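You operate a simulated robot arm through the tools that you are given. There is no shell and no other tool.

Carry out the task below with a simulated robot arm. There is one attempt and no reset: what you move stays moved.

JOB
Turn the air on at 5 bar, float the table and level it.
Fine: watch for the FLOAT lamp; ALONG 0 and ACROSS 0, with the purple and yellow knobs alone.

It is judged by the outcome, as a careful person would: the job done as asked, and still so three seconds after it is handed in. It fails if anything else is knocked over, pushed out of place, dropped, spilled or broken.

ROBOT AND FRAMES
A 7-joint arm with a two-finger parallel gripper, fixed in place. Base frame: the origin is at the foot of the arm, x ahead of it, y to its left, z up. Lengths are in mm, angles in degrees, forces in N, time in s.
With the tool pointing down near the work surface it reaches from about 320 to 740 mm from the base axis. Its first joint turns from -143.0 to 143.0 degrees. Payload 3 kg.
Tool frame: the origin (TCP) lies between the finger pads and is the grasp point; the fingertips stand 30 mm ahead of it; z points along the fingers, y is the line along which they close. The gripper opens to 94 mm. The fingers are 28 mm wide and 10 mm thick; the gripper's body (50 by 96 mm) begins 55 mm behind the TCP.
Orientation is that of the tool frame in the base frame, as [roll, pitch, yaw] about the fixed x, y, z axes, in that order (R = Rz(yaw) Ry(pitch) Rx(roll)). With the fingers straight down and closing along the base's y, the tool's x points along the base's -x, its y along +y and its z along -z.

CONTROLS
- The arm moves only by the tool move_arm. Its argument "targets" is text: rows parted by semicolons, each of 7 numbers parted by spaces: the opening, from 0 (shut) to 1 (fully open), then the shift along the base's x, y, z in mm, then the turn, a rotation vector about the base's x, y, z in degrees. In form: grip x y z ax ay az; .... A call has 1 to 20 rows; each row shifts and turns the commanded pose from where the row before left it. Each row takes 0.2 s and may step no farther than 50 mm and 8.6 degrees from the row before; otherwise, or with a gripper value out of range, the whole call is refused. A pose out of reach is approached as far as the arm can. The call stops where the force on the tool passes 50 N (or 10 N more than at its start, if that is more) or the arm is blocked; 0.2 s more then pass. Each finger travels about 45 mm/s and halts on what it meets, pressing with about 35 N; the grip force reading is that of the motor and also rises with nothing between the fingers. The clock runs only during rows and for 0.2 s after the last one: add rows that do not move to give the fingers time. It gives the time, the measured TCP pose, the force on the tool (base axes), the opening and the grip force at its end, in the units of the frame above (readings bear some noise), with the torque about the TCP (base axes, N m) and any sound that the robot's microphone picked up.
- Cameras (640 x 400 px; columns grow to the right, rows downward): "scene" is fixed at [220.2, 500.2, 1486.3]; the picture's right is [-0.54, -0.84, 0.00], its down [-0.60, 0.39, -0.70] and it looks along [0.59, -0.38, -0.71] (base axes); focal length 329 px, centre (320, 200). "wrist" rides on the gripper at [76, 14, -102] in the tool frame; the picture's right is [-0.18, 0.98, 0.00], its down [-0.75, -0.14, -0.64] and it looks along [-0.63, -0.12, 0.77] (tool axes); focal length 243 px, centre (320, 200).
- camera(camera): a new picture of that camera. The clock stands still meanwhile.
- slide_trunk(by): slides the trunk up (or, below 0, down) by that many mm; the arm rides with it, the base frame stays. It gives what a move gives, with no picture.
- measure_at(camera, pixels): for up to 12 pixels [column, row] of the newest picture of that camera ("zoom" is the newest enlarged one), the place [x, y, z] in the base frame of the surface seen there, good to about 3 mm. The clock stands still meanwhile.
- close_up(camera, box): a new picture of the part [left, top, right, bottom] of that camera's present view, enlarged. The clock stands still meanwhile.
- hand_in(): hands the job in; it is judged then, once.

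Open the gripper and draw the arm clear of the work before you hand the job in, unless the task says otherwise.

The tools are called after "Call:" by a JSON object that holds its "op" and its "data". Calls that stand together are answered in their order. move_arm: Moves the arm, as the interface text tells. Its arguments: {"type":"object","properties":{"targets":{"type":"string"}},"required":["targets"]} The other tools are called the same way: slide_trunk (by) slides the trunk up or down; camera (camera) takes a picture; measure_at (camera, pixels) gives the place of the surface under pixels of a picture; close_up (camera, box) takes an enlarged picture of a part of a camera's view; hand_in () hands the job in.

At the start:

```text
time_s: 0.0
ee_pos: [655.7, -24.7, 1048.0]
orientation: [180.0, -0.1, -180.0]
contact_force: [0.4, 0.3, -0.8]
moment: [-0.03, -0.02, 0.0]
gripper_width: 93.9
finger_force: 0.1
trunk travel left (down, up): [-125.0, 265.0]
```

scene: 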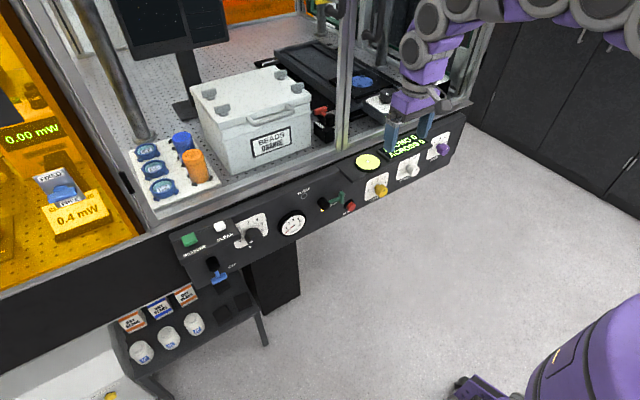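
wrist: 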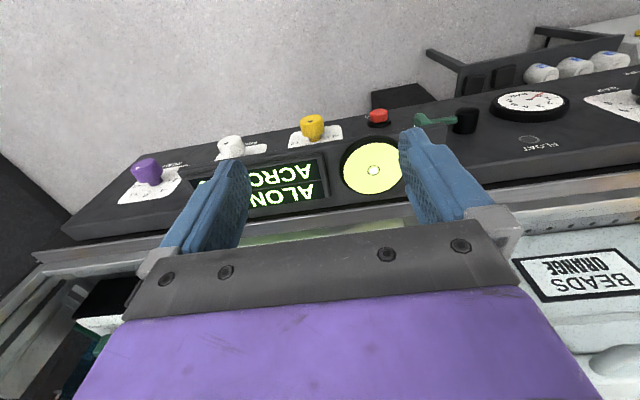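

The scene shows a control panel along the table's front edge with knobs, a gauge, a lamp and a display. I'll take close-ups of the panel to read the labels.

Call:
{"op": "close_up", "data": {"camera": "scene", "box": [160, 180, 320, 290]}}

Call:
{"op": "close_up", "data": {"camera": "scene", "box": [280, 120, 480, 230]}}

Call:
{"op": "close_up", "data": {"camera": "wrist", "box": [320, 60, 640, 220]}}

Call:
{"op": "close_up", "data": {"camera": "wrist", "box": [80, 80, 420, 240]}}

```text
3.64 times, centred on (240, 235) of scene
```

zoom: 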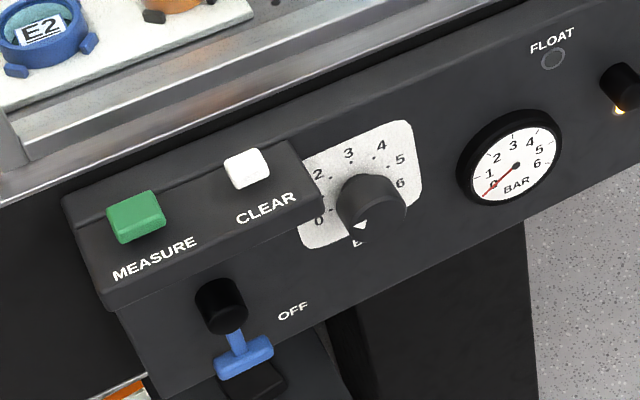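

```text
3.20 times, centred on (380, 175) of scene
```

zoom: 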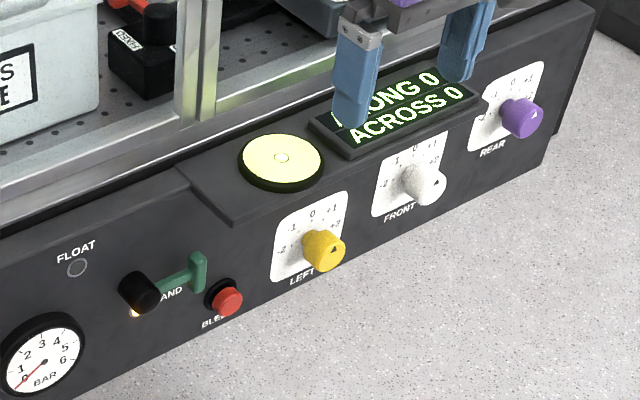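

```text
2.00 times, centred on (480, 140) of wrist
```

zoom: 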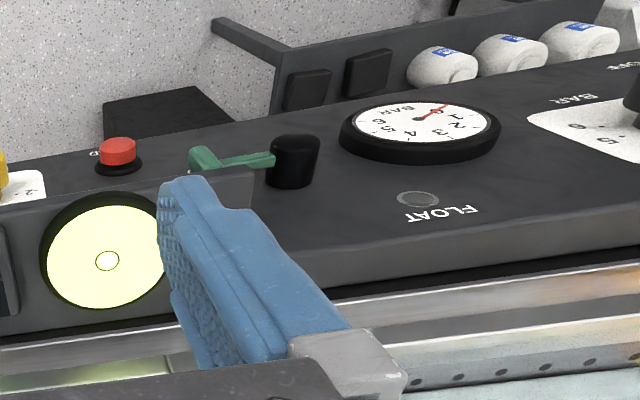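

```text
1.88 times, centred on (250, 160) of wrist
```

zoom: 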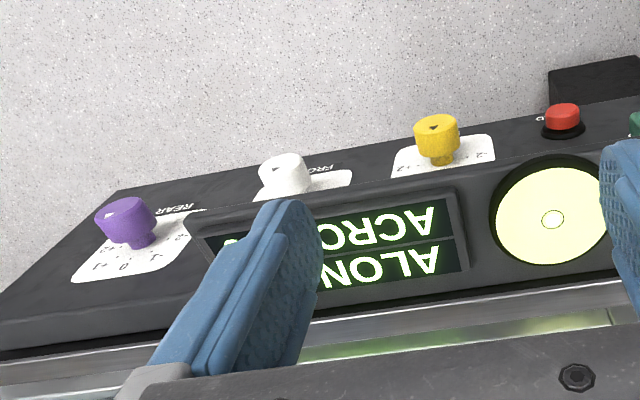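

The panel has a blue lever valve (OFF), a BAR regulator dial, a gauge reading 0, a FLOAT lamp, a green lever, a red BLEED button and three knobs. I'll measure their places next.

Call:
{"op": "close_up", "data": {"camera": "scene", "box": [170, 190, 290, 290]}}

Call:
{"op": "measure_at", "data": {"camera": "scene", "pixels": [[190, 241], [220, 227], [212, 263], [220, 279], [255, 235], [250, 240], [266, 222], [292, 223], [304, 196], [325, 204], [340, 197], [350, 207]]}}

Call:
{"op": "measure_at", "data": {"camera": "scene", "pixels": [[368, 162], [375, 182], [381, 191], [407, 165], [413, 172], [436, 146], [443, 152], [405, 145], [420, 190], [300, 245], [240, 270], [454, 130]]}}

```text
4.00 times, centred on (230, 240) of scene
```

zoom: 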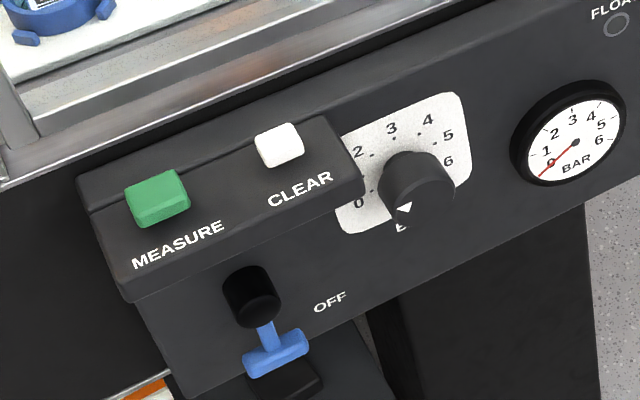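

```text
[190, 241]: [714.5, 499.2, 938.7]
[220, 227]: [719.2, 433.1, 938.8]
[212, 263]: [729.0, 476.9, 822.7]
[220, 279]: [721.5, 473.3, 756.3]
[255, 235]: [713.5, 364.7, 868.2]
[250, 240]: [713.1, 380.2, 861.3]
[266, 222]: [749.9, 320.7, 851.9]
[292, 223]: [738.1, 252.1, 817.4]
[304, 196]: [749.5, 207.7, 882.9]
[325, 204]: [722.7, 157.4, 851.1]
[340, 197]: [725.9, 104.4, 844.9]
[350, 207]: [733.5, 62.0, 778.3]
```

```text
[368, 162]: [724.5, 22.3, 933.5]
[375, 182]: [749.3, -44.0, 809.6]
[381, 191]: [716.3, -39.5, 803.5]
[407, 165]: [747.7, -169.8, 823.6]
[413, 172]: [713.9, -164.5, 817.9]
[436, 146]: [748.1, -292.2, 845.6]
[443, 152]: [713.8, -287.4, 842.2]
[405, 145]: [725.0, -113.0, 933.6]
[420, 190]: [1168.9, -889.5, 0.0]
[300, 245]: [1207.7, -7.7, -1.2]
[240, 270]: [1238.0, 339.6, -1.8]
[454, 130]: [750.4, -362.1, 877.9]
```

The panel is a vertical face at x≈750 facing the robot. I'll draw the arm back and tilt the tool up so that the wrist camera looks at the panel straight on.

Call:
{"op": "move_arm", "data": {"targets": "1 -40 5 0 0 -8 0; 1 -40 5 -10 0 -8 0; 1 -40 5 -20 0 -8 0; 1 -30 5 -30 0 -8 0; 1 -30 5 -40 0 -8 0; 1 -20 0 -40 0 -8 0"}}

Call:
{"op": "camera", "data": {"camera": "wrist"}}

Call:
{"op": "camera", "data": {"camera": "scene"}}

```text
refused: row 5 steps farther than a row can; nothing moved
```

```text
taken
```

wrist: 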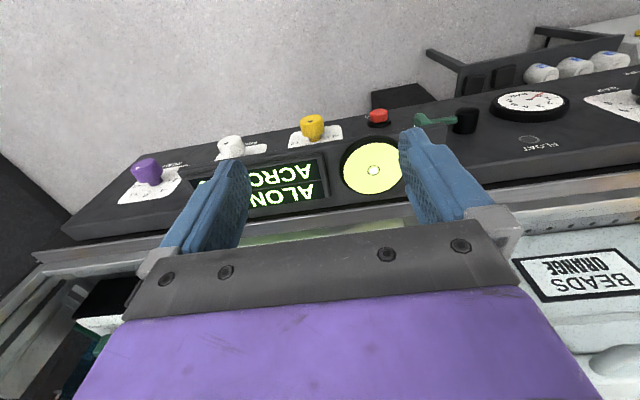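

```text
taken
```

scene: 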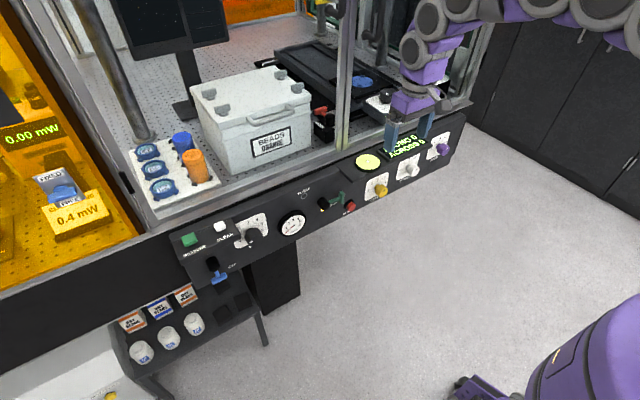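

The call was refused because one row stepped slightly over 50 mm. I'll repeat it with smaller steps.

Call:
{"op": "move_arm", "data": {"targets": "1 -40 5 0 0 -8 0; 1 -40 5 -10 0 -8 0; 1 -40 5 -20 0 -8 0; 1 -30 5 -30 0 -8 0; 1 -30 5 -35 0 -8 0; 1 -20 0 -40 0 -8 0; 1 0 0 0 0 0 0"}}

Call:
{"op": "camera", "data": {"camera": "wrist"}}

Call:
{"op": "camera", "data": {"camera": "scene"}}

```text
time_s: 1.6
ee_pos: [531.7, 12.9, 932.4]
orientation: [-180.0, 43.8, 179.9]
contact_force: [-0.4, 0.5, 0.1]
moment: [-0.04, 0.0, 0.01]
gripper_width: 93.9
finger_force: 0.1
out of reach, approached as far as the arm can: row 5, 6
trunk travel left (down, up): [-125.0, 265.0]
```

```text
taken
```

wrist: 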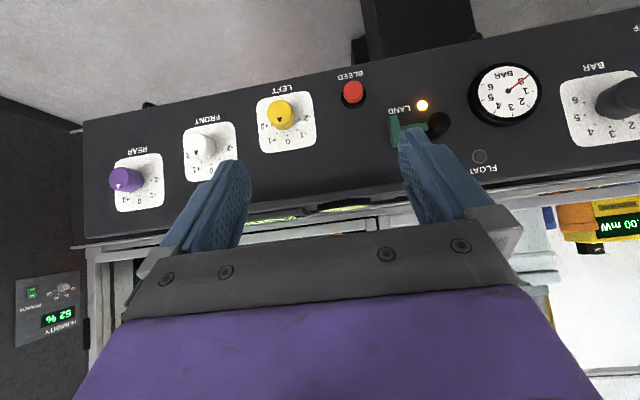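

```text
taken
```

scene: 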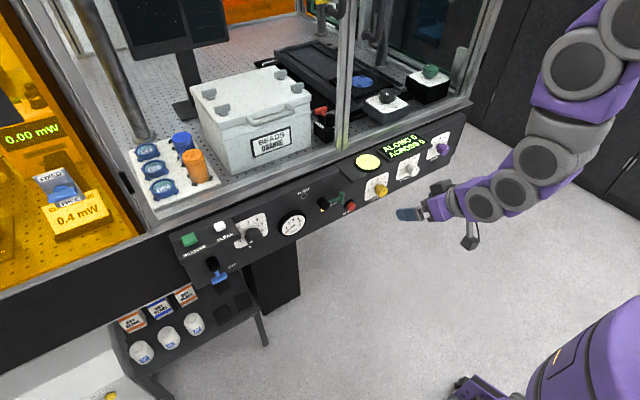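

Now the wrist camera sees the panel from the front (upside down). I'll zoom in on its labels.

Call:
{"op": "close_up", "data": {"camera": "wrist", "box": [320, 50, 640, 210]}}

Call:
{"op": "close_up", "data": {"camera": "wrist", "box": [80, 70, 400, 230]}}

Call:
{"op": "close_up", "data": {"camera": "scene", "box": [280, 130, 480, 230]}}

```text
2.00 times, centred on (480, 130) of wrist
```

zoom: 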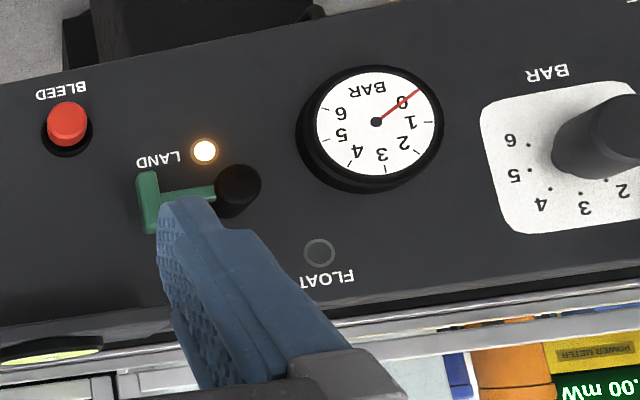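

```text
2.00 times, centred on (240, 150) of wrist
```

zoom: 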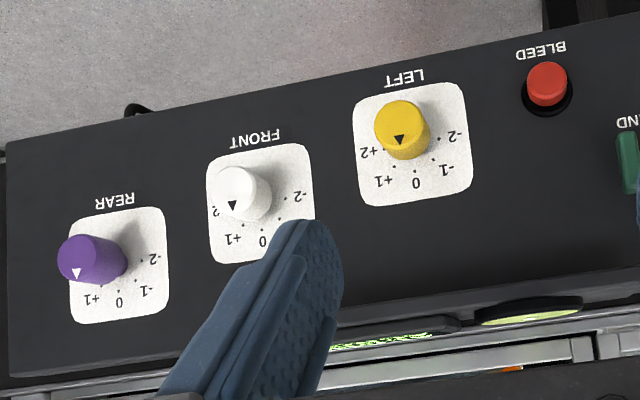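

```text
3.20 times, centred on (380, 180) of scene
```

zoom: 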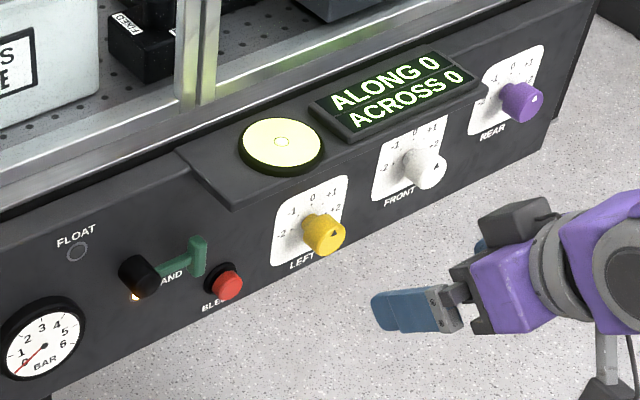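

The LAND lamp (422,104) is lit and FLOAT is dark. Next I'll shift the arm to +y to inspect the left part of the panel with the valve and regulator.

Call:
{"op": "move_arm", "data": {"targets": "1 0 45 0 0 0 0; 1 0 45 0 0 0 0; 1 0 45 0 0 0 0; 1 0 45 0 0 0 0; 1 0 45 0 0 0 0; 1 0 45 0 0 0 0; 1 0 45 0 0 0 0; 1 0 0 0 0 0 0"}}

Call:
{"op": "camera", "data": {"camera": "wrist"}}

Call:
{"op": "camera", "data": {"camera": "scene"}}

```text
time_s: 3.4
ee_pos: [534.4, 328.5, 932.9]
orientation: [-179.9, 43.8, -179.9]
contact_force: [-0.9, -0.3, -0.5]
moment: [0.02, 0.0, 0.02]
gripper_width: 93.9
finger_force: 0.1
trunk travel left (down, up): [-125.0, 265.0]
```

```text
taken
```

wrist: 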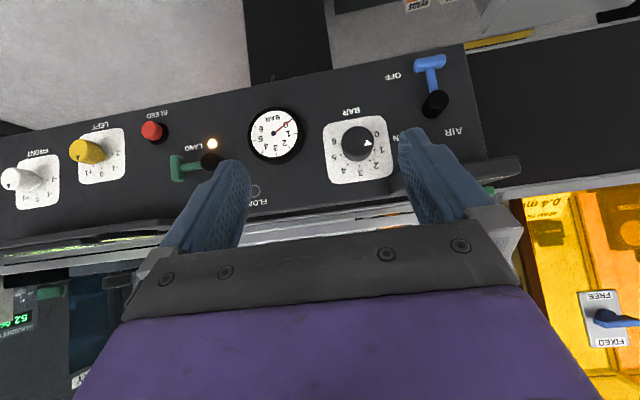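

```text
taken
```

scene: 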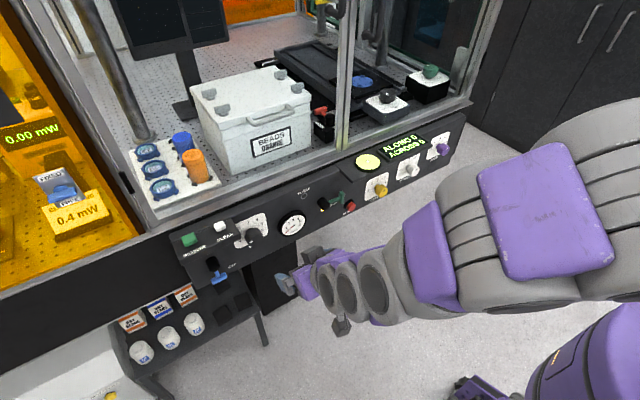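

The AIR valve (blue lever) is at about (430,85) and the regulator at (358,143). I'll zoom in on them.

Call:
{"op": "close_up", "data": {"camera": "wrist", "box": [300, 40, 500, 200]}}

Call:
{"op": "measure_at", "data": {"camera": "wrist", "pixels": [[430, 62], [435, 100], [395, 77], [396, 137], [454, 131], [358, 143], [368, 143], [348, 108], [466, 60], [500, 175], [420, 62], [442, 62]]}}

Call:
{"op": "measure_at", "data": {"camera": "wrist", "pixels": [[275, 135], [212, 143], [195, 147], [209, 161], [178, 168], [152, 131], [255, 190], [340, 170], [378, 135], [342, 150], [480, 170], [330, 60]]}}

```text
2.50 times, centred on (400, 120) of wrist
```

zoom: 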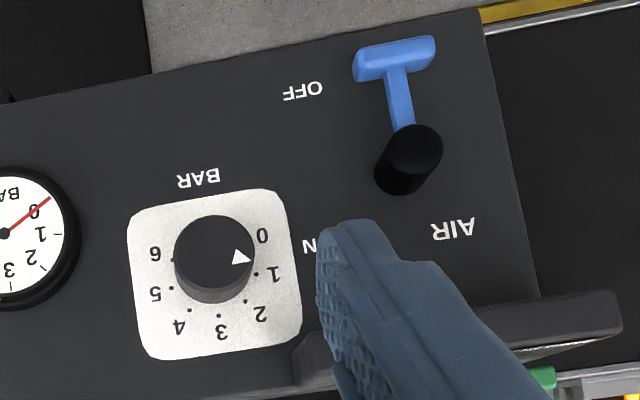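

```text
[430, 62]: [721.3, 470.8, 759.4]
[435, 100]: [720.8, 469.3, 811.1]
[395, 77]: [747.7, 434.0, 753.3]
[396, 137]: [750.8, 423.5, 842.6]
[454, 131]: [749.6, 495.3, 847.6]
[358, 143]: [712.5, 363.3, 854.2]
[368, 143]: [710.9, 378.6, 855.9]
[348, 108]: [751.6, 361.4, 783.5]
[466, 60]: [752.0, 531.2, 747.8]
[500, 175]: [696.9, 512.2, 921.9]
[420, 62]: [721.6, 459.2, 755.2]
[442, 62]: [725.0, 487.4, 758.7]
```

```text
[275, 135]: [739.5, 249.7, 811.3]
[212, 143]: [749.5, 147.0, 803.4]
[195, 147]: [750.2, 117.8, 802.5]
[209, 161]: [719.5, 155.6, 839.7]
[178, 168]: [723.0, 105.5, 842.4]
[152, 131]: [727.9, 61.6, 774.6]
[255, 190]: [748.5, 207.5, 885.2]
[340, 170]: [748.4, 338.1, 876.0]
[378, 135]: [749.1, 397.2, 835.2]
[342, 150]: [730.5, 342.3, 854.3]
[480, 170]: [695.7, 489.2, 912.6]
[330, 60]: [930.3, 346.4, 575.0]
```

The blue AIR lever points down at OFF; ON is to the right of its hub, so it turns 90° counter-clockwise. Before going near it I'll measure the shelf and cups below and the button box above.

Call:
{"op": "measure_at", "data": {"camera": "scene", "pixels": [[196, 320], [168, 337], [141, 350], [185, 296], [159, 306], [222, 285], [245, 318], [225, 300], [130, 322], [205, 250], [240, 238], [180, 265]]}}

Call:
{"op": "close_up", "data": {"camera": "scene", "box": [100, 200, 300, 390]}}

```text
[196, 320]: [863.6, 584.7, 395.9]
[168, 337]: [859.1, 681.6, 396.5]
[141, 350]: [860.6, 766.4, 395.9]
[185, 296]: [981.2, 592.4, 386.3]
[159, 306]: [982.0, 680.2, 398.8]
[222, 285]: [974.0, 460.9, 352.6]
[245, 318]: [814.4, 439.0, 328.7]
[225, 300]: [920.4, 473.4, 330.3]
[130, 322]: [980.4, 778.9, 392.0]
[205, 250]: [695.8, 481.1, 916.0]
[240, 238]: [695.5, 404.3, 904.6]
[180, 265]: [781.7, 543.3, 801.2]
```

```text
2.11 times, centred on (200, 295) of scene
```

zoom: 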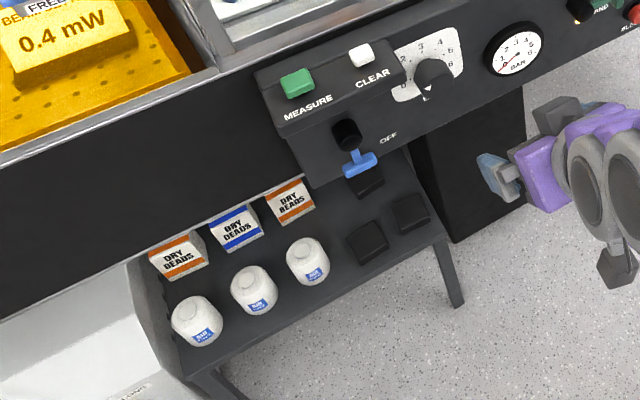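

The shelf is far below (z<400) and the button box protrudes to x≈696 above z≈905, so there is room. I'll close the gripper, point the tool horizontally at the panel, and move to in front of the AIR lever.

Call:
{"op": "move_arm", "data": {"targets": "0.5 5 25 -15 0 -7.7 0; 0.5 5 25 -15 0 -7.7 0; 0.5 5 25 -20 0 -7.7 0; 0.2 5 25 -20 0 -7.7 0; 0 5 25 -20 0 -7.7 0; 0 5 25 -20 0 -7.7 0; 0 0 0 0 0 0 0; 0 0 0 0 0 0 0"}}

Call:
{"op": "camera", "data": {"camera": "wrist"}}

Call:
{"op": "camera", "data": {"camera": "scene"}}

```text
time_s: 5.2
ee_pos: [564.7, 476.9, 822.7]
orientation: [-23.8, 89.9, -23.9]
contact_force: [-0.5, -0.3, -0.2]
moment: [-0.04, -0.01, -0.01]
gripper_width: 0.0
finger_force: 33.2
trunk travel left (down, up): [-125.0, 265.0]
```

```text
taken
```

wrist: 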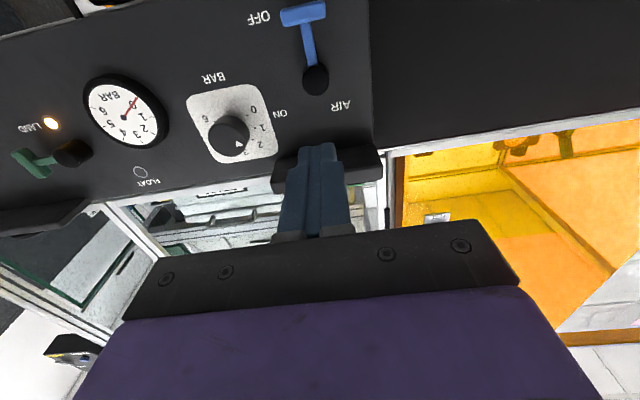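

```text
taken
```

scene: 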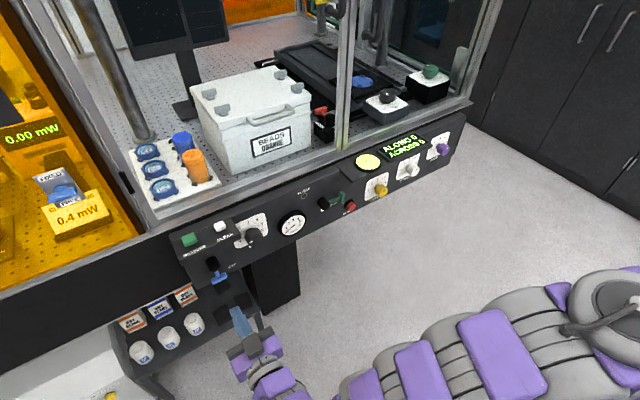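

The tool is now horizontal at (565,477,823). I'll zoom in on the valve and regulator for exact geometry.

Call:
{"op": "close_up", "data": {"camera": "wrist", "box": [180, 0, 380, 160]}}

Call:
{"op": "measure_at", "data": {"camera": "wrist", "pixels": [[285, 18], [323, 10], [304, 14], [308, 45], [314, 75], [330, 80], [303, 80], [230, 136], [248, 120], [252, 136], [213, 130], [281, 114]]}}

```text
2.50 times, centred on (280, 80) of wrist
```

zoom: 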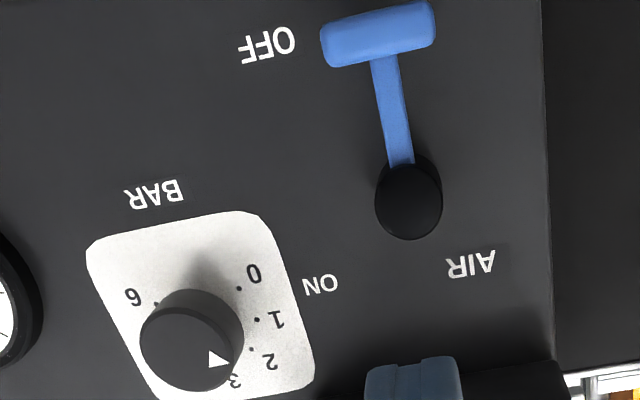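

```text
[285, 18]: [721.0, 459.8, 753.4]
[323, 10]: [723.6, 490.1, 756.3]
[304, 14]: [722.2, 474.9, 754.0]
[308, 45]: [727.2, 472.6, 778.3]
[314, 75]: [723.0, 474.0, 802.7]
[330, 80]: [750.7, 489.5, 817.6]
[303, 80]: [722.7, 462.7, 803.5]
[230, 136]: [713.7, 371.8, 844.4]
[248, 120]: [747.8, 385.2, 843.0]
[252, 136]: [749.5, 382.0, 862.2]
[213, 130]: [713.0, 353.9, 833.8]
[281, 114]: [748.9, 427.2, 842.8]
```

I'll measure the lever hub and T-bar more precisely in the zoomed picture.

Call:
{"op": "measure_at", "data": {"camera": "zoom", "pixels": [[410, 205], [380, 200], [438, 200], [410, 235], [405, 168], [324, 40], [432, 20], [378, 15], [380, 55], [392, 110], [440, 160], [370, 160]]}}

Call:
{"op": "measure_at", "data": {"camera": "zoom", "pixels": [[185, 345], [142, 345], [230, 345], [185, 312], [185, 385], [215, 358], [245, 310], [240, 288], [257, 318], [250, 349], [157, 303], [205, 275]]}}

```text
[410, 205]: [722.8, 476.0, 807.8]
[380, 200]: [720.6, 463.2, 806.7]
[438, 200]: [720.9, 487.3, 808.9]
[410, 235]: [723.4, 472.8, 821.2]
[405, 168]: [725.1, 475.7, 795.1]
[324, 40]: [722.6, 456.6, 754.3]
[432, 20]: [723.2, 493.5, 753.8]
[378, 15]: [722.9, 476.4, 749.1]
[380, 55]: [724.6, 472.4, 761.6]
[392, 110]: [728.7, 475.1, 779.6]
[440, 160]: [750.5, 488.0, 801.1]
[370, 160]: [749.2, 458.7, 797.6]
```

```text
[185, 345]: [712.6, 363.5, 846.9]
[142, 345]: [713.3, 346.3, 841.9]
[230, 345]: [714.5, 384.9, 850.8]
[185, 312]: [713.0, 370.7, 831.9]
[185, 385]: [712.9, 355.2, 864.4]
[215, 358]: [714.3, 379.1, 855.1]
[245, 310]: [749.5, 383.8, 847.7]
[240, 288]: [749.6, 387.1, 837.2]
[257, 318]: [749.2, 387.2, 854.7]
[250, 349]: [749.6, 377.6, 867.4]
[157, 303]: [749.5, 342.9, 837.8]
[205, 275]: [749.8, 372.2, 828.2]
```

Lever hub is at about (y475, z808) with the T-bar centred at (y475, z755), spanning y 456–494. I'll bring the closed fingers to the left of the T-bar (y≈515, z≈757), then advance to the panel.

Call:
{"op": "move_arm", "data": {"targets": "0 10 19 -33 0 0 0; 0 10 19 -33 0 0 0; 0 40 0 0 0 0 0; 0 40 0 0 0 0 0; 0 30 0 0 0 0 0; 0 15 0 0 0 0 0; 0 0 0 0 0 0 0"}}

Call:
{"op": "camera", "data": {"camera": "scene"}}

Call:
{"op": "camera", "data": {"camera": "wrist"}}

```text
time_s: 6.8
ee_pos: [635.2, 487.0, 820.5]
orientation: [-40.7, 89.9, -40.7]
contact_force: [0.6, -0.4, 0.3]
moment: [-0.02, 0.02, 0.03]
gripper_width: 0.0
finger_force: 33.2
out of reach, approached as far as the arm can: row 1, 2, 3, 4, 5, 6
trunk travel left (down, up): [-125.0, 265.0]
```

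```text
taken
```

scene: 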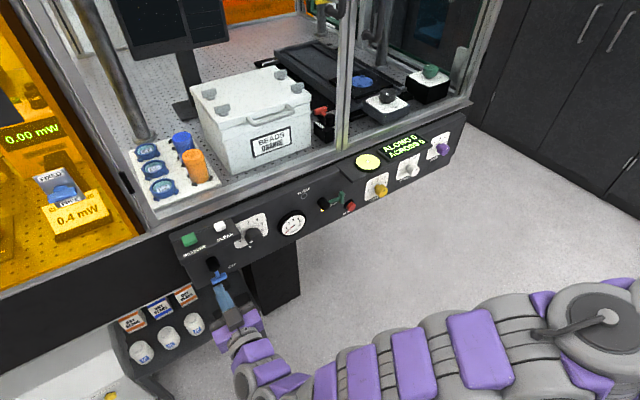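

```text
taken
```

wrist: 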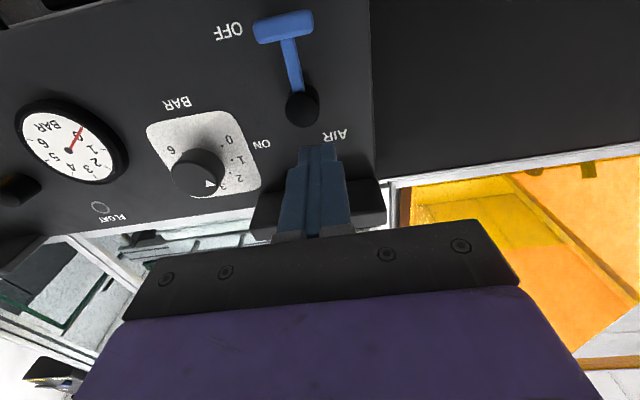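

The arm could not go lower than z≈820 here, so I'll slide the trunk down 90 mm; fingertips are at x≈665, well clear of the panel at 715+.

Call:
{"op": "slide_trunk", "data": {"by": -90}}

Call:
{"op": "camera", "data": {"camera": "scene"}}

Call:
{"op": "camera", "data": {"camera": "wrist"}}

```text
time_s: 8.1
ee_pos: [635.8, 485.2, 730.3]
orientation: [-20.4, 89.9, -20.4]
contact_force: [-0.5, -0.1, -1.0]
moment: [0.03, -0.05, 0.03]
gripper_width: 0.1
finger_force: 33.0
trunk travel left (down, up): [-35.0, 355.0]
```

```text
taken
```

scene: 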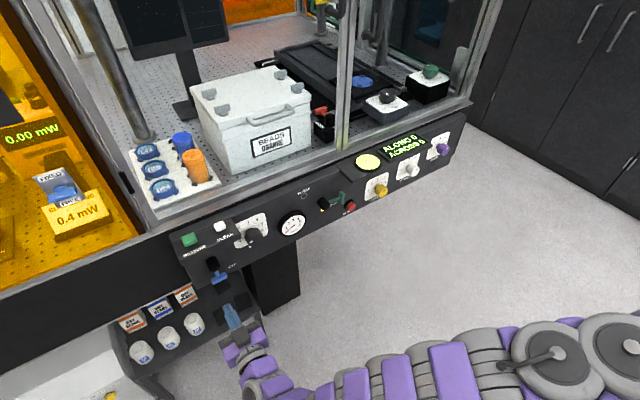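

```text
taken
```

wrist: 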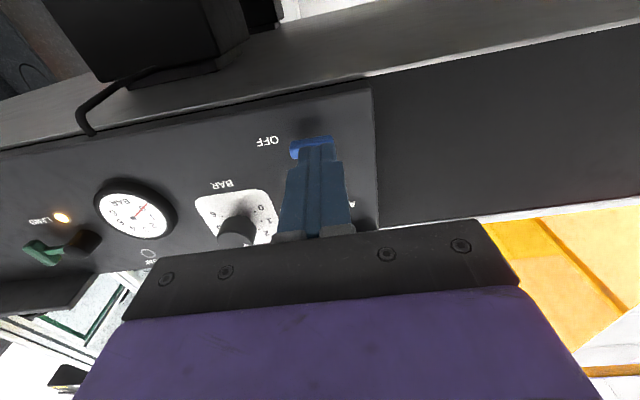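

Now the TCP is at (636,485,730). I'll move to the left of the T-bar (y≈515, z≈757) first, still short of the panel.

Call:
{"op": "move_arm", "data": {"targets": "0 0 15 13 0 0 0; 0 0 15 13 0 0 0; 0 0 0 0 0 0 0"}}

```text
time_s: 8.8
ee_pos: [635.2, 516.7, 756.1]
orientation: [-41.8, 89.8, -42.0]
contact_force: [-0.7, -0.2, 0.2]
moment: [0.02, -0.02, -0.01]
gripper_width: 0.0
finger_force: 33.4
trunk travel left (down, up): [-35.0, 355.0]
```

The pose is (635,517,756) as intended. Now I advance along x to about 710 so the fingertips sit beside the T-bar.

Call:
{"op": "move_arm", "data": {"targets": "0 30 0 0 0 0 0; 0 30 0 0 0 0 0; 0 14 0 0 0 0 0; 0 0 0 0 0 0 0"}}

Call:
{"op": "camera", "data": {"camera": "wrist"}}

Call:
{"op": "close_up", "data": {"camera": "scene", "box": [170, 200, 330, 310]}}

```text
time_s: 9.8
ee_pos: [675.6, 512.5, 785.0]
orientation: [-25.4, 90.0, -25.3]
contact_force: [-0.4, -0.5, 0.4]
moment: [-0.01, 0.01, 0.0]
gripper_width: 0.3
finger_force: 33.0
out of reach, approached as far as the arm can: row 1, 2, 3
trunk travel left (down, up): [-35.0, 355.0]
```

```text
taken
```

wrist: 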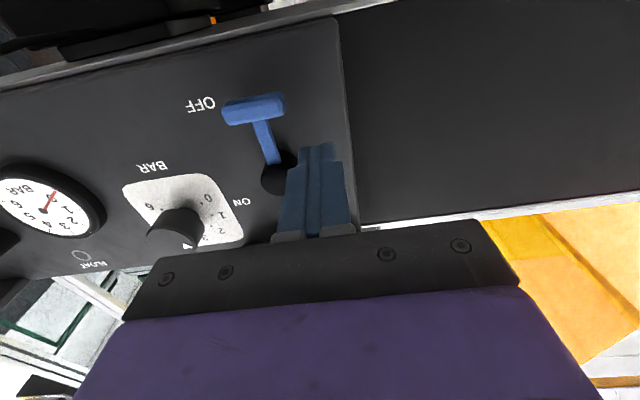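

```text
3.64 times, centred on (250, 255) of scene
```

zoom: 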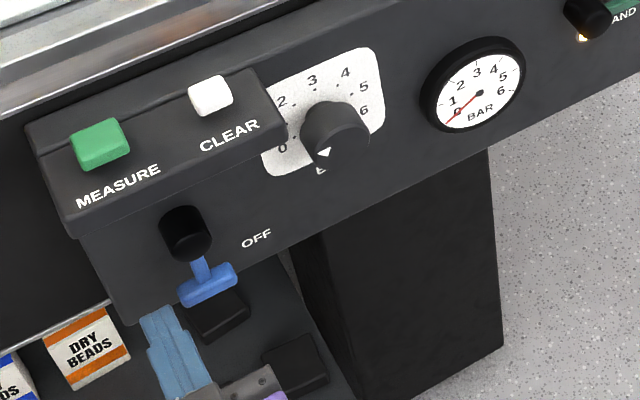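

The arm can't reach the panel there with this roll, since its wrist hangs low. I'll back off and roll the tool −90° about x so the wrist sits at the inner side, which should extend reach.

Call:
{"op": "move_arm", "data": {"targets": "0 -35 -10 0 0 0 0; 0 -5 0 0 -8.2 0 0; 0 0 0 0 -8.2 0 0; 0 0 0 0 -8.2 0 0; 0 0 0 0 -8.2 0 0; 0 0 0 0 -8.2 0 0; 0 0 0 0 -8.2 0 0; 0 0 0 0 -8.2 0 0; 0 0 0 0 -8.2 0 0; 0 0 0 0 -8.2 0 0; 0 0 0 0 -8.2 0 0; 0 0 0 0 -8 0 0; 0 0 0 0 0 0 0"}}

Call:
{"op": "camera", "data": {"camera": "wrist"}}

Call:
{"op": "camera", "data": {"camera": "scene"}}

```text
time_s: 12.7
ee_pos: [635.5, 501.4, 785.6]
orientation: [-90.0, -0.1, -89.9]
contact_force: [-0.3, -0.1, 0.5]
moment: [0.02, 0.02, 0.0]
gripper_width: 0.0
finger_force: 33.2
trunk travel left (down, up): [-35.0, 355.0]
```

```text
taken
```

wrist: 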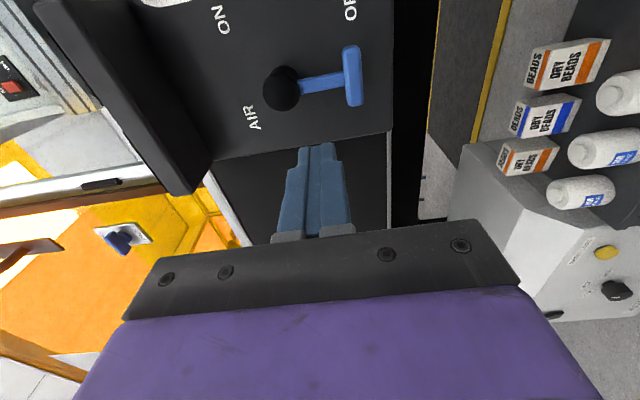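

```text
taken
```

scene: 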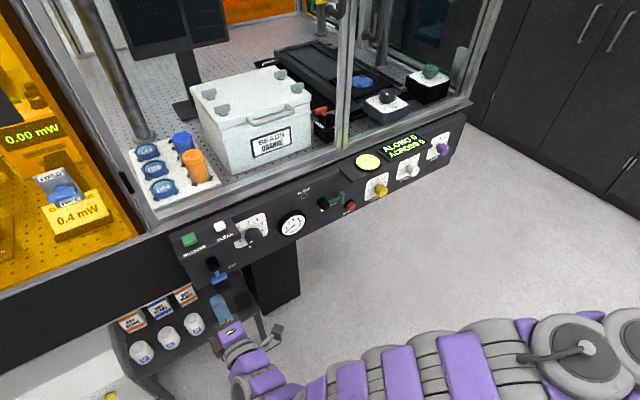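

The roll worked with pose held. Now I go to y≈520, z≈757 then advance toward the panel in steps.

Call:
{"op": "move_arm", "data": {"targets": "0 0 10 -14 0 0 0; 0 0 9 -14 0 0 0; 0 30 0 0 0 0 0; 0 30 0 0 0 0 0; 0 13 0 0 0 0 0; 0 0 0 0 0 0 0"}}

Call:
{"op": "camera", "data": {"camera": "wrist"}}

Call:
{"op": "close_up", "data": {"camera": "scene", "box": [170, 200, 330, 310]}}

```text
time_s: 14.1
ee_pos: [675.1, 516.1, 785.0]
orientation: [-89.9, 0.0, -89.9]
contact_force: [-0.1, 0.4, 0.5]
moment: [0.0, 0.0, 0.0]
gripper_width: 0.4
finger_force: 33.1
out of reach, approached as far as the arm can: row 3, 4, 5
trunk travel left (down, up): [-35.0, 355.0]
```

```text
taken
```

wrist: 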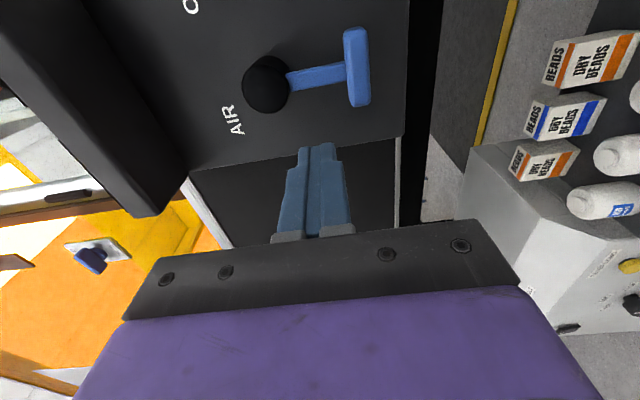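

```text
3.64 times, centred on (250, 255) of scene
```

zoom: 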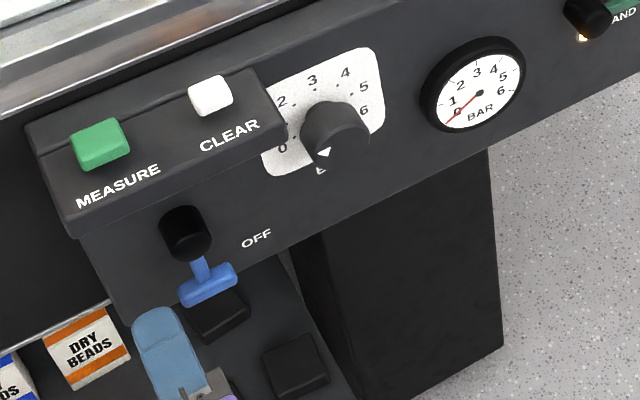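

Roll made no difference: (675,516,785) is the reach limit with a level tool, so the shoulder is high. I'll back off a little, pitch the tool 24° downward, and slide the trunk down 30 mm more.

Call:
{"op": "move_arm", "data": {"targets": "0 -20 4 0 0 0 0; 0 0 0 0 0 8 0; 0 0 0 0 0 8 0; 0 0 0 0 0 8 0; 0 0 0 0 0 0 0"}}

Call:
{"op": "slide_trunk", "data": {"by": -30}}

Call:
{"op": "camera", "data": {"camera": "wrist"}}

```text
time_s: 15.2
ee_pos: [655.4, 517.9, 785.0]
orientation: [-114.1, 0.0, -90.0]
contact_force: [0.1, -0.6, 0.6]
moment: [0.03, 0.0, 0.0]
gripper_width: 0.0
finger_force: 33.1
trunk travel left (down, up): [-35.0, 355.0]
```

```text
time_s: 16.0
ee_pos: [656.5, 520.6, 755.2]
orientation: [-114.0, 0.0, -89.9]
contact_force: [0.5, -0.5, -0.4]
moment: [-0.02, -0.02, -0.03]
gripper_width: 0.0
finger_force: 33.2
trunk travel left (down, up): [-5.0, 385.0]
```

```text
taken
```

wrist: 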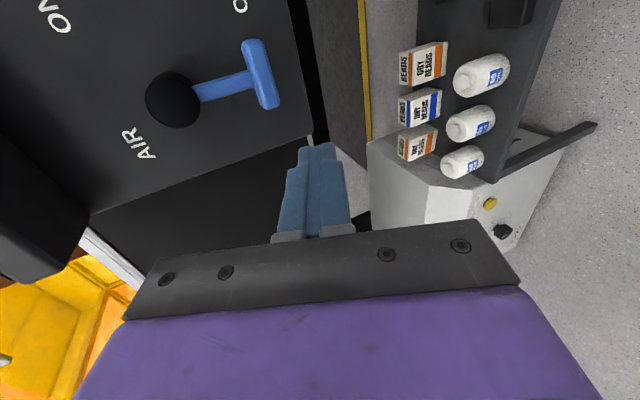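

Pose is (656,521,755) with the tool pitched 24° down. I'll advance to x≈712, z≈761 beside the T-bar.

Call:
{"op": "move_arm", "data": {"targets": "0 20 0 2 0 0 0; 0 20 0 2 0 0 0; 0 15 0 2 0 0 0; 0 0 0 0 0 0 0"}}

Call:
{"op": "camera", "data": {"camera": "wrist"}}

Call:
{"op": "close_up", "data": {"camera": "scene", "box": [170, 200, 330, 310]}}

```text
time_s: 17.0
ee_pos: [711.0, 520.2, 761.0]
orientation: [-114.1, 0.0, -89.9]
contact_force: [-0.1, -0.7, 0.1]
moment: [0.0, 0.02, 0.02]
gripper_width: 0.0
finger_force: 33.6
trunk travel left (down, up): [-5.0, 385.0]
```

```text
taken
```

wrist: 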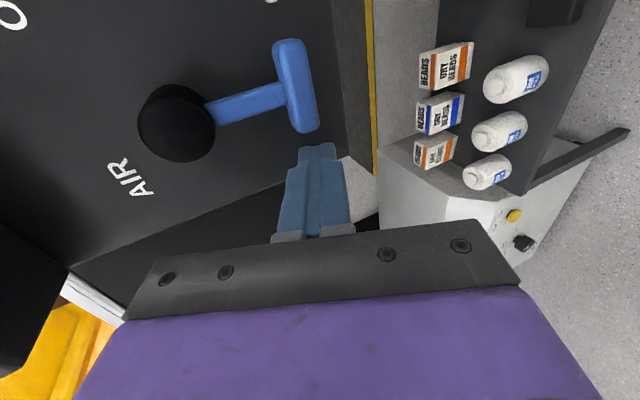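

```text
3.64 times, centred on (250, 255) of scene
```

zoom: 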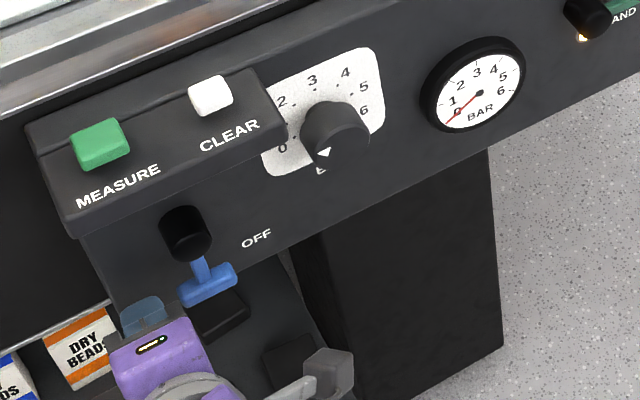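

The fingers are next to the T-bar's outer end. I now push it toward −y along the arc, first to about 45°.

Call:
{"op": "move_arm", "data": {"targets": "0 0 -12 0 0 0 0; 0 0 -12.5 -7.4 0 0 0; 0 0 -15.3 -3.8 0 0 0; 0 0 -16.8 0.8 0 0 0; 0 0 0 0 0 0 0"}}

Call:
{"op": "camera", "data": {"camera": "wrist"}}

Call:
{"op": "close_up", "data": {"camera": "scene", "box": [170, 200, 330, 310]}}

```text
time_s: 18.2
ee_pos: [711.3, 462.0, 750.9]
orientation: [-114.2, 0.0, -89.9]
contact_force: [0.0, 0.4, 0.3]
moment: [-0.03, -0.01, 0.01]
gripper_width: 0.0
finger_force: 33.2
trunk travel left (down, up): [-5.0, 385.0]
```

```text
taken
```

wrist: 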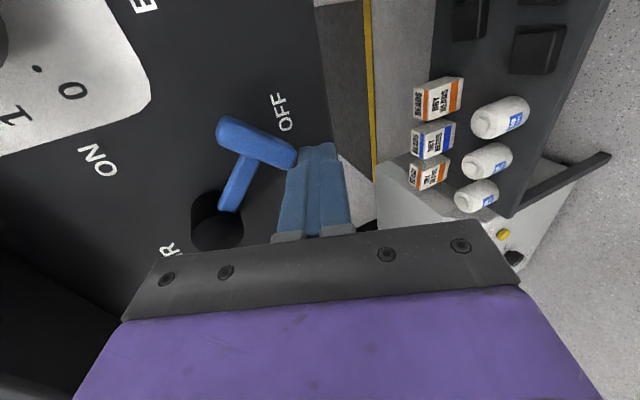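

```text
3.64 times, centred on (250, 255) of scene
```

zoom: 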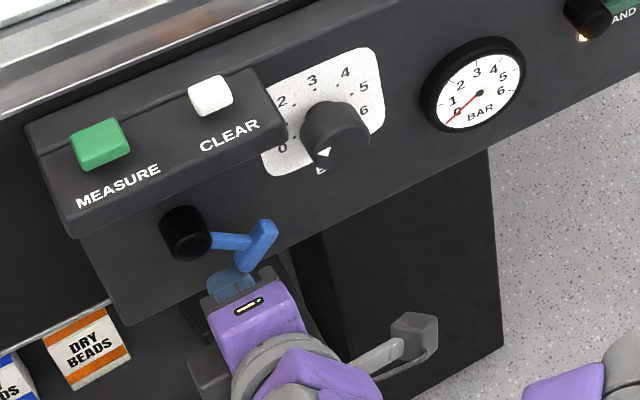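

The lever has turned past 45°. I continue the arc to the ON position.

Call:
{"op": "move_arm", "data": {"targets": "0 0 -15 5.7 0 0 0; 0 0 -14.5 11.5 0 0 0; 0 0 -10 15 0 0 0; 0 0 0 0 0 0 0"}}

Call:
{"op": "camera", "data": {"camera": "wrist"}}

Call:
{"op": "close_up", "data": {"camera": "scene", "box": [170, 180, 330, 290]}}

```text
time_s: 19.2
ee_pos: [709.1, 422.5, 784.0]
orientation: [-114.0, 0.0, -90.0]
contact_force: [1.2, -0.2, 0.3]
moment: [-0.01, -0.01, -0.01]
gripper_width: 0.1
finger_force: 33.4
trunk travel left (down, up): [-5.0, 385.0]
```

```text
taken
```

wrist: 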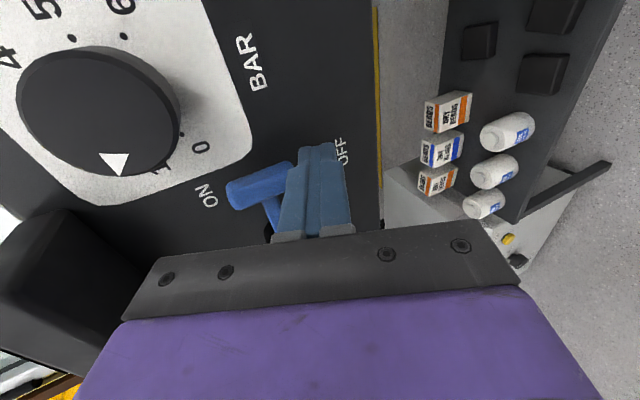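

```text
3.64 times, centred on (250, 235) of scene
```

zoom: 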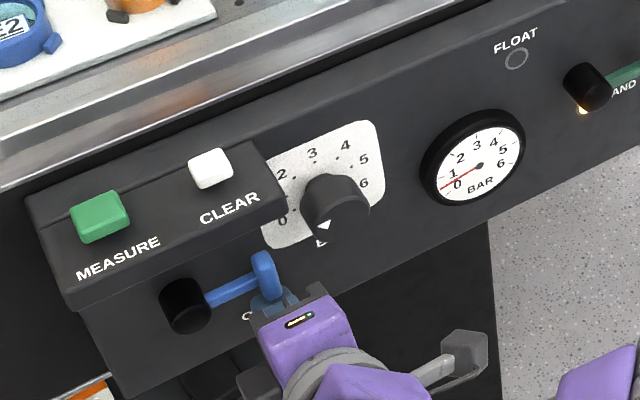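

The lever is nearly horizontal at ON and the gauge needle is starting to move. I'll nudge up a few mm more to be sure it is fully at ON, then watch.

Call:
{"op": "move_arm", "data": {"targets": "0 0 0 2 0 0 0; 0 0 0 2 0 0 0; 0 0 0 2 0 0 0; 0 0 0 0 0 0 0"}}

Call:
{"op": "close_up", "data": {"camera": "scene", "box": [170, 180, 330, 290]}}

Call:
{"op": "camera", "data": {"camera": "wrist"}}

```text
time_s: 20.2
ee_pos: [710.7, 421.9, 785.7]
orientation: [-114.5, -0.1, -90.0]
contact_force: [-0.3, -5.7, -21.6]
moment: [0.1, 0.25, -0.05]
gripper_width: 0.2
finger_force: 32.6
trunk travel left (down, up): [-5.0, 385.0]
```

```text
3.64 times, centred on (250, 235) of scene
```

zoom: 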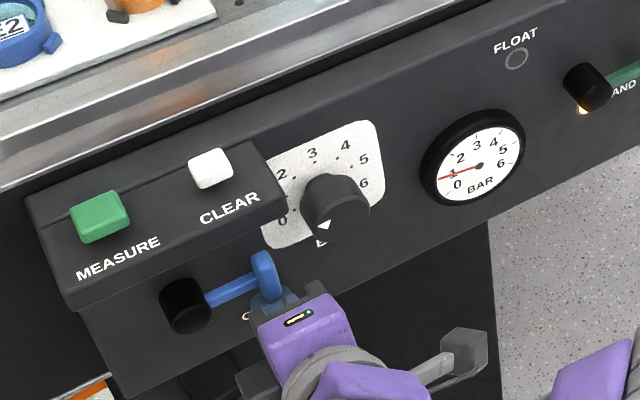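

```text
taken
```

wrist: 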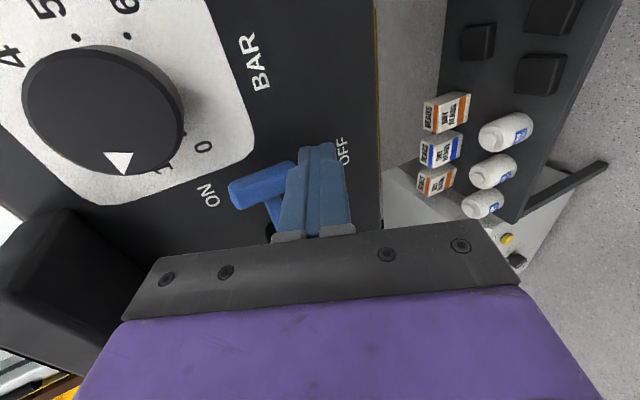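

The hard stop is felt (−21.6 N), so the valve is fully ON, and the gauge is rising. I lower slightly to relax, then back away from the panel.

Call:
{"op": "move_arm", "data": {"targets": "0 0 0 -8 0 0 0; 0 -30 0 -4 0 0 0; 0 -40 0 0 0 0 0; 0 -40 -10 10 0 0 0; 0.3 0 0 0 0 0 0; 0.6 0 0 0 0 0 0; 0.8 0 0 0 0 0 0"}}

Call:
{"op": "camera", "data": {"camera": "wrist"}}

Call:
{"op": "close_up", "data": {"camera": "scene", "box": [170, 180, 330, 290]}}

```text
time_s: 21.8
ee_pos: [600.1, 413.6, 786.9]
orientation: [-114.1, 0.1, -89.9]
contact_force: [-1.0, -0.3, -0.2]
moment: [-0.03, -0.02, -0.01]
gripper_width: 65.9
finger_force: 0.1
trunk travel left (down, up): [-5.0, 385.0]
```

```text
taken
```

wrist: 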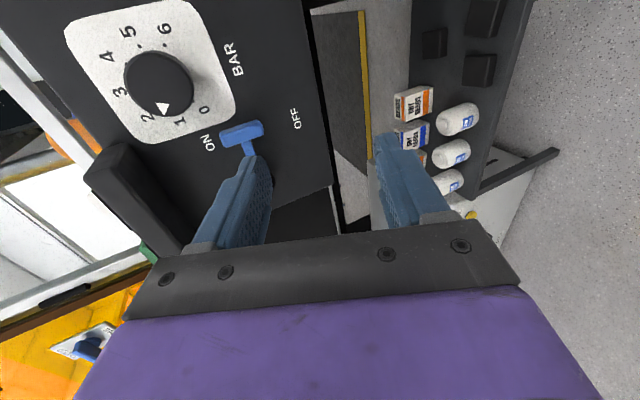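

```text
3.64 times, centred on (250, 235) of scene
```

zoom: 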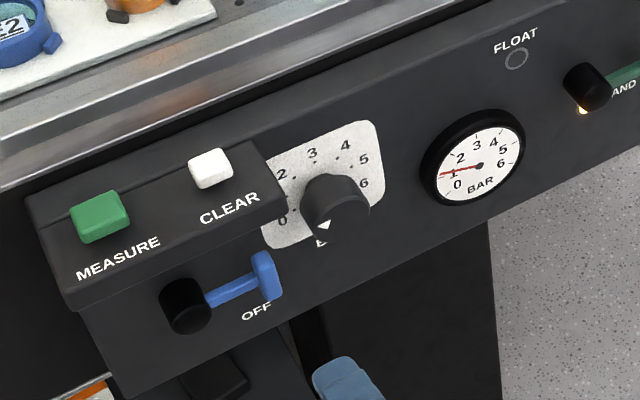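

The valve stays at ON and the gauge reads about 1.2 and climbing slowly. I now level the tool and line up with the regulator knob (y≈365, z≈848), staying short of it to check.

Call:
{"op": "move_arm", "data": {"targets": "0.66 10 -16 20 0 -8 0; 0.66 10 -16 20 0 -8 0; 0.66 15 -16.6 21 0 -8 0; 0.66 0 0 0 0 0 0; 0.66 0 0 0 0 0 0"}}

Call:
{"op": "camera", "data": {"camera": "wrist"}}

Call:
{"op": "close_up", "data": {"camera": "scene", "box": [200, 180, 360, 290]}}

```text
time_s: 23.0
ee_pos: [635.9, 363.5, 848.3]
orientation: [-90.0, 0.0, -89.9]
contact_force: [0.3, 0.6, 0.9]
moment: [-0.01, -0.03, 0.0]
gripper_width: 61.9
finger_force: 0.0
trunk travel left (down, up): [-5.0, 385.0]
```

```text
taken
```

wrist: 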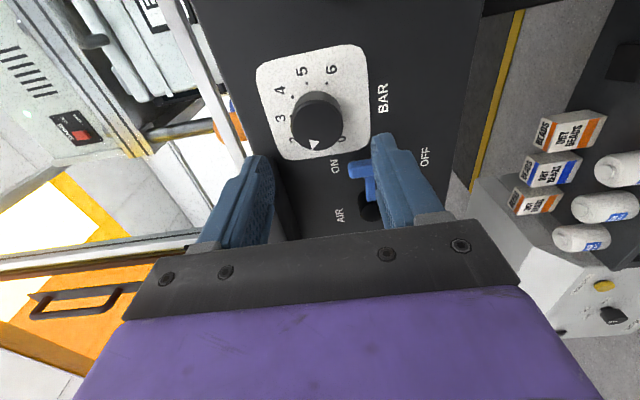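

```text
3.64 times, centred on (280, 235) of scene
```

zoom: 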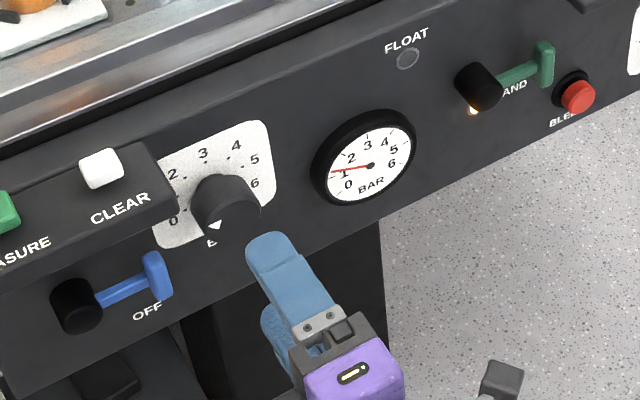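

The gripper is in front of the knob. I'll measure the knob's edges from this view for centring before closing in.

Call:
{"op": "close_up", "data": {"camera": "wrist", "box": [240, 40, 400, 170]}}

Call:
{"op": "measure_at", "data": {"camera": "wrist", "pixels": [[314, 125], [293, 124], [338, 122], [314, 103], [315, 147], [314, 144], [292, 97], [324, 85], [343, 92], [366, 168], [348, 170]]}}

```text
3.08 times, centred on (320, 105) of wrist
```

zoom: 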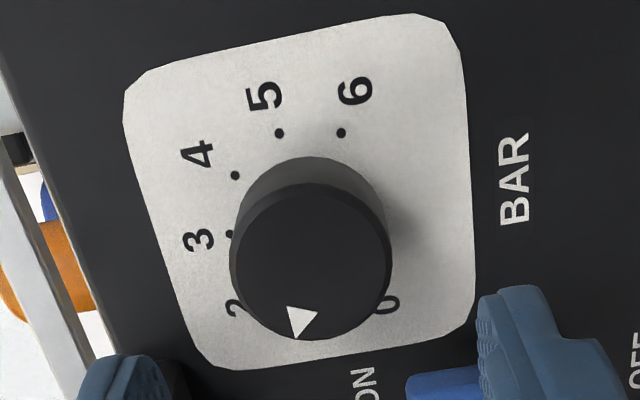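

```text
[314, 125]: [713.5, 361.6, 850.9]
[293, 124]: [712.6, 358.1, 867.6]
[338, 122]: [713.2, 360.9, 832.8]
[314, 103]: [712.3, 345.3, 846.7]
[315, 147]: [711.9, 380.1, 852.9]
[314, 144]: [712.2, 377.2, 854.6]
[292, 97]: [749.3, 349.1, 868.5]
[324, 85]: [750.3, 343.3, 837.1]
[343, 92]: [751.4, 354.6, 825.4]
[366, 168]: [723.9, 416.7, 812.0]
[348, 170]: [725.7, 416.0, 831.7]
```

Knob centre is about (y363, z849), aligned with the TCP. I advance 74 mm and close on it gently.

Call:
{"op": "move_arm", "data": {"targets": "0.66 25 0 0.5 0 0 0; 0.66 25 0 0 0 0 0; 0.66 24 0 0 0 0 0; 0.5 0 0 0 0 0 0; 0.3 0 0 0 0 0 0; 0.2 0 0 0 0 0 0; 0.2 0 0 0 0 0 0"}}

Call:
{"op": "camera", "data": {"camera": "wrist"}}

Call:
{"op": "close_up", "data": {"camera": "scene", "box": [200, 180, 360, 290]}}

```text
time_s: 24.6
ee_pos: [709.1, 366.2, 849.9]
orientation: [-89.9, -0.1, -89.9]
contact_force: [6.5, 1.1, 11.0]
moment: [-0.03, -0.33, 0.1]
gripper_width: 41.3
finger_force: 44.9
trunk travel left (down, up): [-5.0, 385.0]
```

```text
taken
```

wrist: 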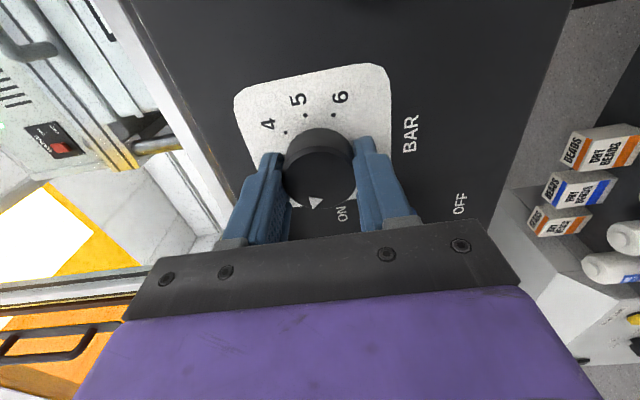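

```text
3.64 times, centred on (280, 235) of scene
```

zoom: 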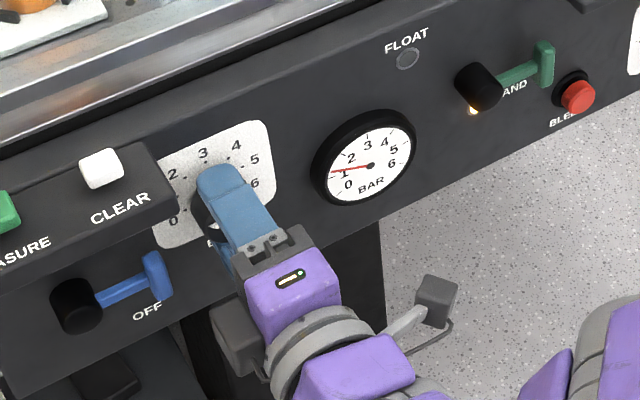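

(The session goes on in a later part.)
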